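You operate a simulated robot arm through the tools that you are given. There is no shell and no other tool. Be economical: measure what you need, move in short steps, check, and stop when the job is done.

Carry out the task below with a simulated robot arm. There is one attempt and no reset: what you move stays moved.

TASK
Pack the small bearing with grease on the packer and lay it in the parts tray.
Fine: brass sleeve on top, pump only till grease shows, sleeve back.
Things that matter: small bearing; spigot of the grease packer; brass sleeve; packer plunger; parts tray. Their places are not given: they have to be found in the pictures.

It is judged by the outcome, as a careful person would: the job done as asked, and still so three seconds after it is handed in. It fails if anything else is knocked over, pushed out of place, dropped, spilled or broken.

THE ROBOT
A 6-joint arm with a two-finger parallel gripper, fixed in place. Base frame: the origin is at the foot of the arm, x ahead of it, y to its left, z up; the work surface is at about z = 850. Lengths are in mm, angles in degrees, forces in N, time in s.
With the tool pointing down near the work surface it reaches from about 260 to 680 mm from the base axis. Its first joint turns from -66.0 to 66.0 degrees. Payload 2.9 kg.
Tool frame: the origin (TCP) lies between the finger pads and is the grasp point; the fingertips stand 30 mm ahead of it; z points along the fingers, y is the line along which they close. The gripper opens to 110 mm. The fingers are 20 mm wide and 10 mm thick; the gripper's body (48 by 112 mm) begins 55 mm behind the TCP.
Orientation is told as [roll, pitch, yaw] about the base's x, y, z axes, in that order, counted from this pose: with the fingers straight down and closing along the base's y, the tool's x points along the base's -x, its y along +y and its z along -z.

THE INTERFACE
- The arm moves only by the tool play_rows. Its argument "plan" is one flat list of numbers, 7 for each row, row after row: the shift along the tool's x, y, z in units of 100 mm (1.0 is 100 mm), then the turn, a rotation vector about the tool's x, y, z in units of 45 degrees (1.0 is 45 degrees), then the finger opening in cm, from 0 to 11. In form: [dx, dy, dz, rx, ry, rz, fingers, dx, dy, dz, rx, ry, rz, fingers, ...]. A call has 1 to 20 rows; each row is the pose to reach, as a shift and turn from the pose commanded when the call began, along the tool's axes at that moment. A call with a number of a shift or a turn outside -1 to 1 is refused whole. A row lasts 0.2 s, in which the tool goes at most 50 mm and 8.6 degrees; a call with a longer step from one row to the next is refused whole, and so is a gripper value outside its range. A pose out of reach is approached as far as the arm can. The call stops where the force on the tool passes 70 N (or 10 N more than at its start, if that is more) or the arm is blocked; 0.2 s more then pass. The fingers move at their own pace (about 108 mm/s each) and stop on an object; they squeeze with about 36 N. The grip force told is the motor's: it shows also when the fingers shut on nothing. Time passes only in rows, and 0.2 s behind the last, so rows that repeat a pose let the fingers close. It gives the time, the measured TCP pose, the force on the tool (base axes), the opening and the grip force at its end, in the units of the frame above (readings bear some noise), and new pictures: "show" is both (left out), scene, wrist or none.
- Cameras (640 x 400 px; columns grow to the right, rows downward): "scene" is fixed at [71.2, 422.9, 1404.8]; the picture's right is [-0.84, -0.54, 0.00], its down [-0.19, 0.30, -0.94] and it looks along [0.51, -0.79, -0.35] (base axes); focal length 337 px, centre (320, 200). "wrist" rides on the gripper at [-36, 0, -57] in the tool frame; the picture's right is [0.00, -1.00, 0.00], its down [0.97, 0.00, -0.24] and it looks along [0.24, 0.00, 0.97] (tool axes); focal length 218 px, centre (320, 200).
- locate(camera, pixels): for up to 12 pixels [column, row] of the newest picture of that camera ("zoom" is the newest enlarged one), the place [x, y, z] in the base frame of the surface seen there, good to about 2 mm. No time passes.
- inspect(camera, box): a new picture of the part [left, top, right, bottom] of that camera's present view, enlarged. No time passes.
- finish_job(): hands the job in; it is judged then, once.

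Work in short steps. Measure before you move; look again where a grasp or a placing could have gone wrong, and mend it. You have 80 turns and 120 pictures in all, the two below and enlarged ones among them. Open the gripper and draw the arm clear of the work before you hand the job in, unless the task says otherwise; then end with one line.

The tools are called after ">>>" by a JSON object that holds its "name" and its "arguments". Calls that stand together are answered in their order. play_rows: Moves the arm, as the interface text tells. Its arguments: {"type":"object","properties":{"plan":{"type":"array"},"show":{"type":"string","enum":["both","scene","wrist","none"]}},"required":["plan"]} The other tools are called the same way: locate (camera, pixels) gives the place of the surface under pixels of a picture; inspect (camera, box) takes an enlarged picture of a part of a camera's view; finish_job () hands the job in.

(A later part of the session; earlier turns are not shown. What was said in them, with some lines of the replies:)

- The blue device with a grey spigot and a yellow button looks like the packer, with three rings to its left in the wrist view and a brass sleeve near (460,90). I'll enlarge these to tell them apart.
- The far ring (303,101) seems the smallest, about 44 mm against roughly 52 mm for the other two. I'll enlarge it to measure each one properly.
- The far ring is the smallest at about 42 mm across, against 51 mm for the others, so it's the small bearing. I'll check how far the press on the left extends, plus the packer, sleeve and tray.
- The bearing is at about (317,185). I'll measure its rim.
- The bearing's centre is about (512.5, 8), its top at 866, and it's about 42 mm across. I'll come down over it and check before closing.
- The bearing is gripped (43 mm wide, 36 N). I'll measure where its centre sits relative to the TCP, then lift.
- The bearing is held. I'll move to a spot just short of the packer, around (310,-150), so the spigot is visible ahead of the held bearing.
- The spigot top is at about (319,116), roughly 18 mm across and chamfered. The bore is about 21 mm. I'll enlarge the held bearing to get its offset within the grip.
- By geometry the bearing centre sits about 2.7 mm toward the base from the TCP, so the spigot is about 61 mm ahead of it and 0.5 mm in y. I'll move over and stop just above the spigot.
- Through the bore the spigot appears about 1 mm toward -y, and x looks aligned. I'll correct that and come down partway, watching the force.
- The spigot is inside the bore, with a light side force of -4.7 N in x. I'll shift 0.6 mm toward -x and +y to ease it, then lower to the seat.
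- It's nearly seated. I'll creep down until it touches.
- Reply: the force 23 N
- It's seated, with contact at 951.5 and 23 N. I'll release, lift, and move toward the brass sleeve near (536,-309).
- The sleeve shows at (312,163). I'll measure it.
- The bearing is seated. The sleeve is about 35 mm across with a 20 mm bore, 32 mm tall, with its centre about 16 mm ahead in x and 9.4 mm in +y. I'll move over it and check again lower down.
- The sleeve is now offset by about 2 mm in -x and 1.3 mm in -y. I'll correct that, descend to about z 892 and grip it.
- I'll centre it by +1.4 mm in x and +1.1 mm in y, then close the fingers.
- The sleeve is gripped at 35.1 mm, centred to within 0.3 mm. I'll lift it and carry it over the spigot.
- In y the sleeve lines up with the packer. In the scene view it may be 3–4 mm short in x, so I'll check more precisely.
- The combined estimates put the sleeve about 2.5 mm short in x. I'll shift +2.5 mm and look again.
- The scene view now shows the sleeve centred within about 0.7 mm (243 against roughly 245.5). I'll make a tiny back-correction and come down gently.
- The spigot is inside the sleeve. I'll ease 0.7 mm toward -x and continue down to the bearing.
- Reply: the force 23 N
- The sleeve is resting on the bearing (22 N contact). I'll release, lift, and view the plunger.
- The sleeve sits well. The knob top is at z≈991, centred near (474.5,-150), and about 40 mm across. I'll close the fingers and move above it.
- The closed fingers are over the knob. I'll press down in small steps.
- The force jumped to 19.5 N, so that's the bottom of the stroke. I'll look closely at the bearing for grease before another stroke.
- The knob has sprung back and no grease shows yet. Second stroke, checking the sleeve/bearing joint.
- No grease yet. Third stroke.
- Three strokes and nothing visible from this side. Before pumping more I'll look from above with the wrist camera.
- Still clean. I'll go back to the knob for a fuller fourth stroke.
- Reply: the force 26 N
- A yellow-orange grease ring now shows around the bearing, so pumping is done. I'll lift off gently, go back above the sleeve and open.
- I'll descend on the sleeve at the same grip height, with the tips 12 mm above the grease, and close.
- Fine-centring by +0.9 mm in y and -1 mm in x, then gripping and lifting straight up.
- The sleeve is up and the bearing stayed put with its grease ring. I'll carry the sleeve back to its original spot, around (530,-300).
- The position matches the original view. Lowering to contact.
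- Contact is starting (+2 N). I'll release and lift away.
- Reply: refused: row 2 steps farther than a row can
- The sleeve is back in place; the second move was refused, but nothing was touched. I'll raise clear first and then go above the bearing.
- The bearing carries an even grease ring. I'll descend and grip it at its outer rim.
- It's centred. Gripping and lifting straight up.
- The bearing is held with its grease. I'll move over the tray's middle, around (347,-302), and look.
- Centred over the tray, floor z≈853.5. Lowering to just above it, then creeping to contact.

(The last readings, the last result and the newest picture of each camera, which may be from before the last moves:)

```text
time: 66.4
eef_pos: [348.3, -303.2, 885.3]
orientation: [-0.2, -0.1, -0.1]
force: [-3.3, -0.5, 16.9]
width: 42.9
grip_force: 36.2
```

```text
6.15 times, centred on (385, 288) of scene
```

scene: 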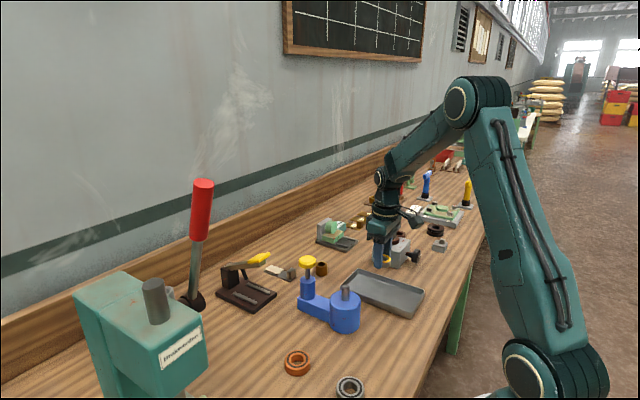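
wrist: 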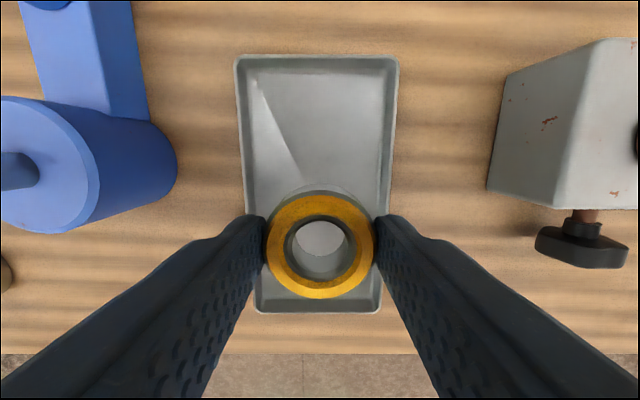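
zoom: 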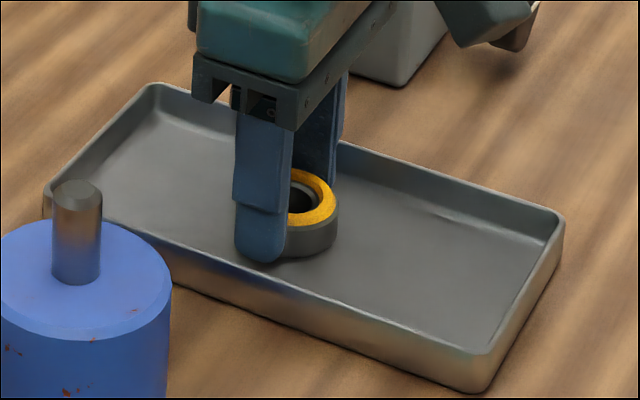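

The bearing rests flat on the tray floor (16.9 N). I'll open modestly inside the tray walls and lift clear.

>>> {"name": "play_rows", "arguments": {"plan": [0, 0, -0.012, 0, 0, 0, 5, 0, 0, -0.012, 0, 0, 0, 6, 0, 0, -0.012, 0, 0, 0, 6, 0, 0, -0.3, 0, 0, 0, 6, 0, 0, -0.65, 0, 0, 0, 6, 0, 0, -1.0, 0, 0, 0, 6], "show": "none"}}

>>> {"name": "play_rows", "arguments": {"plan": [0, 0, -0.4, 0, 0, 0, 6, 0, 0, -0.8, 0, 0, 0, 6, 0, 0, -1.0, 0, 0, 0, 6], "show": "both"}}

>>> {"name": "inspect", "arguments": {"camera": "scene", "box": [270, 230, 430, 340]}}

```text
time: 67.8
eef_pos: [345.6, -301.8, 985.9]
orientation: [0.0, 0.0, 0.0]
force: [-0.3, 0.0, -0.4]
width: 60.2
grip_force: 0.1
```

```text
time: 68.6
eef_pos: [345.2, -302.2, 1085.7]
orientation: [0.1, 0.0, 0.0]
force: [-0.1, -0.3, -0.4]
width: 59.7
grip_force: 0.1
```

scene: 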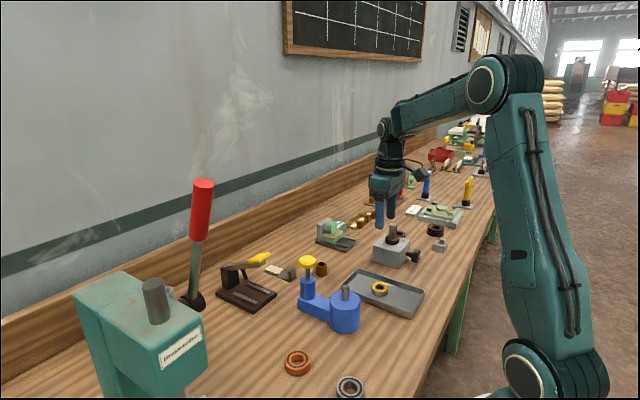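
wrist: 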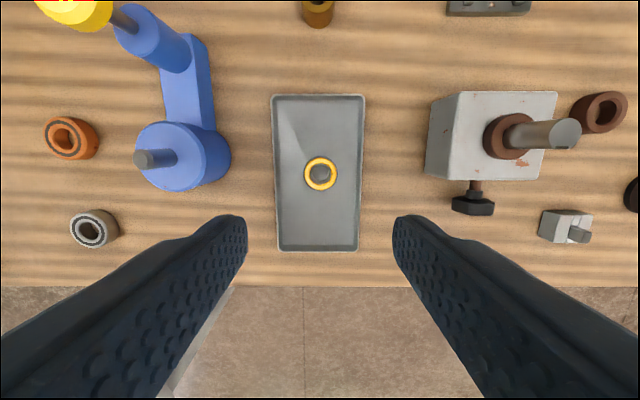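

```text
3.64 times, centred on (350, 285) of scene
```

zoom: 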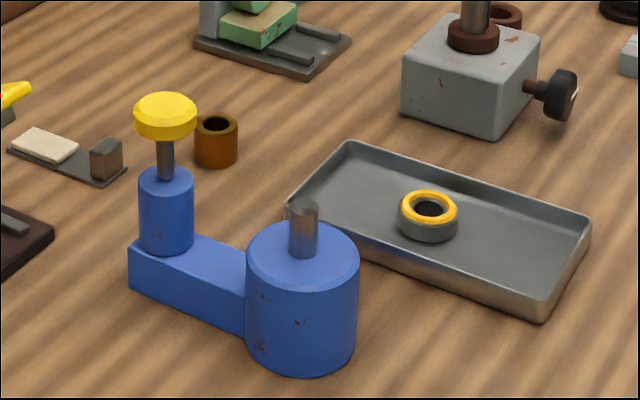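

The greased bearing lies flat in the tray, the sleeve is back in its place and the arm is clear, so I'm handing the job in.

>>> {"name": "finish_job", "arguments": {}}

```text
The job is handed in.
```

The small bearing is packed with grease and lying flat in the parts tray. Grease showed on the fourth stroke and I stopped there, the brass sleeve is back where it stood, and nothing else was moved.
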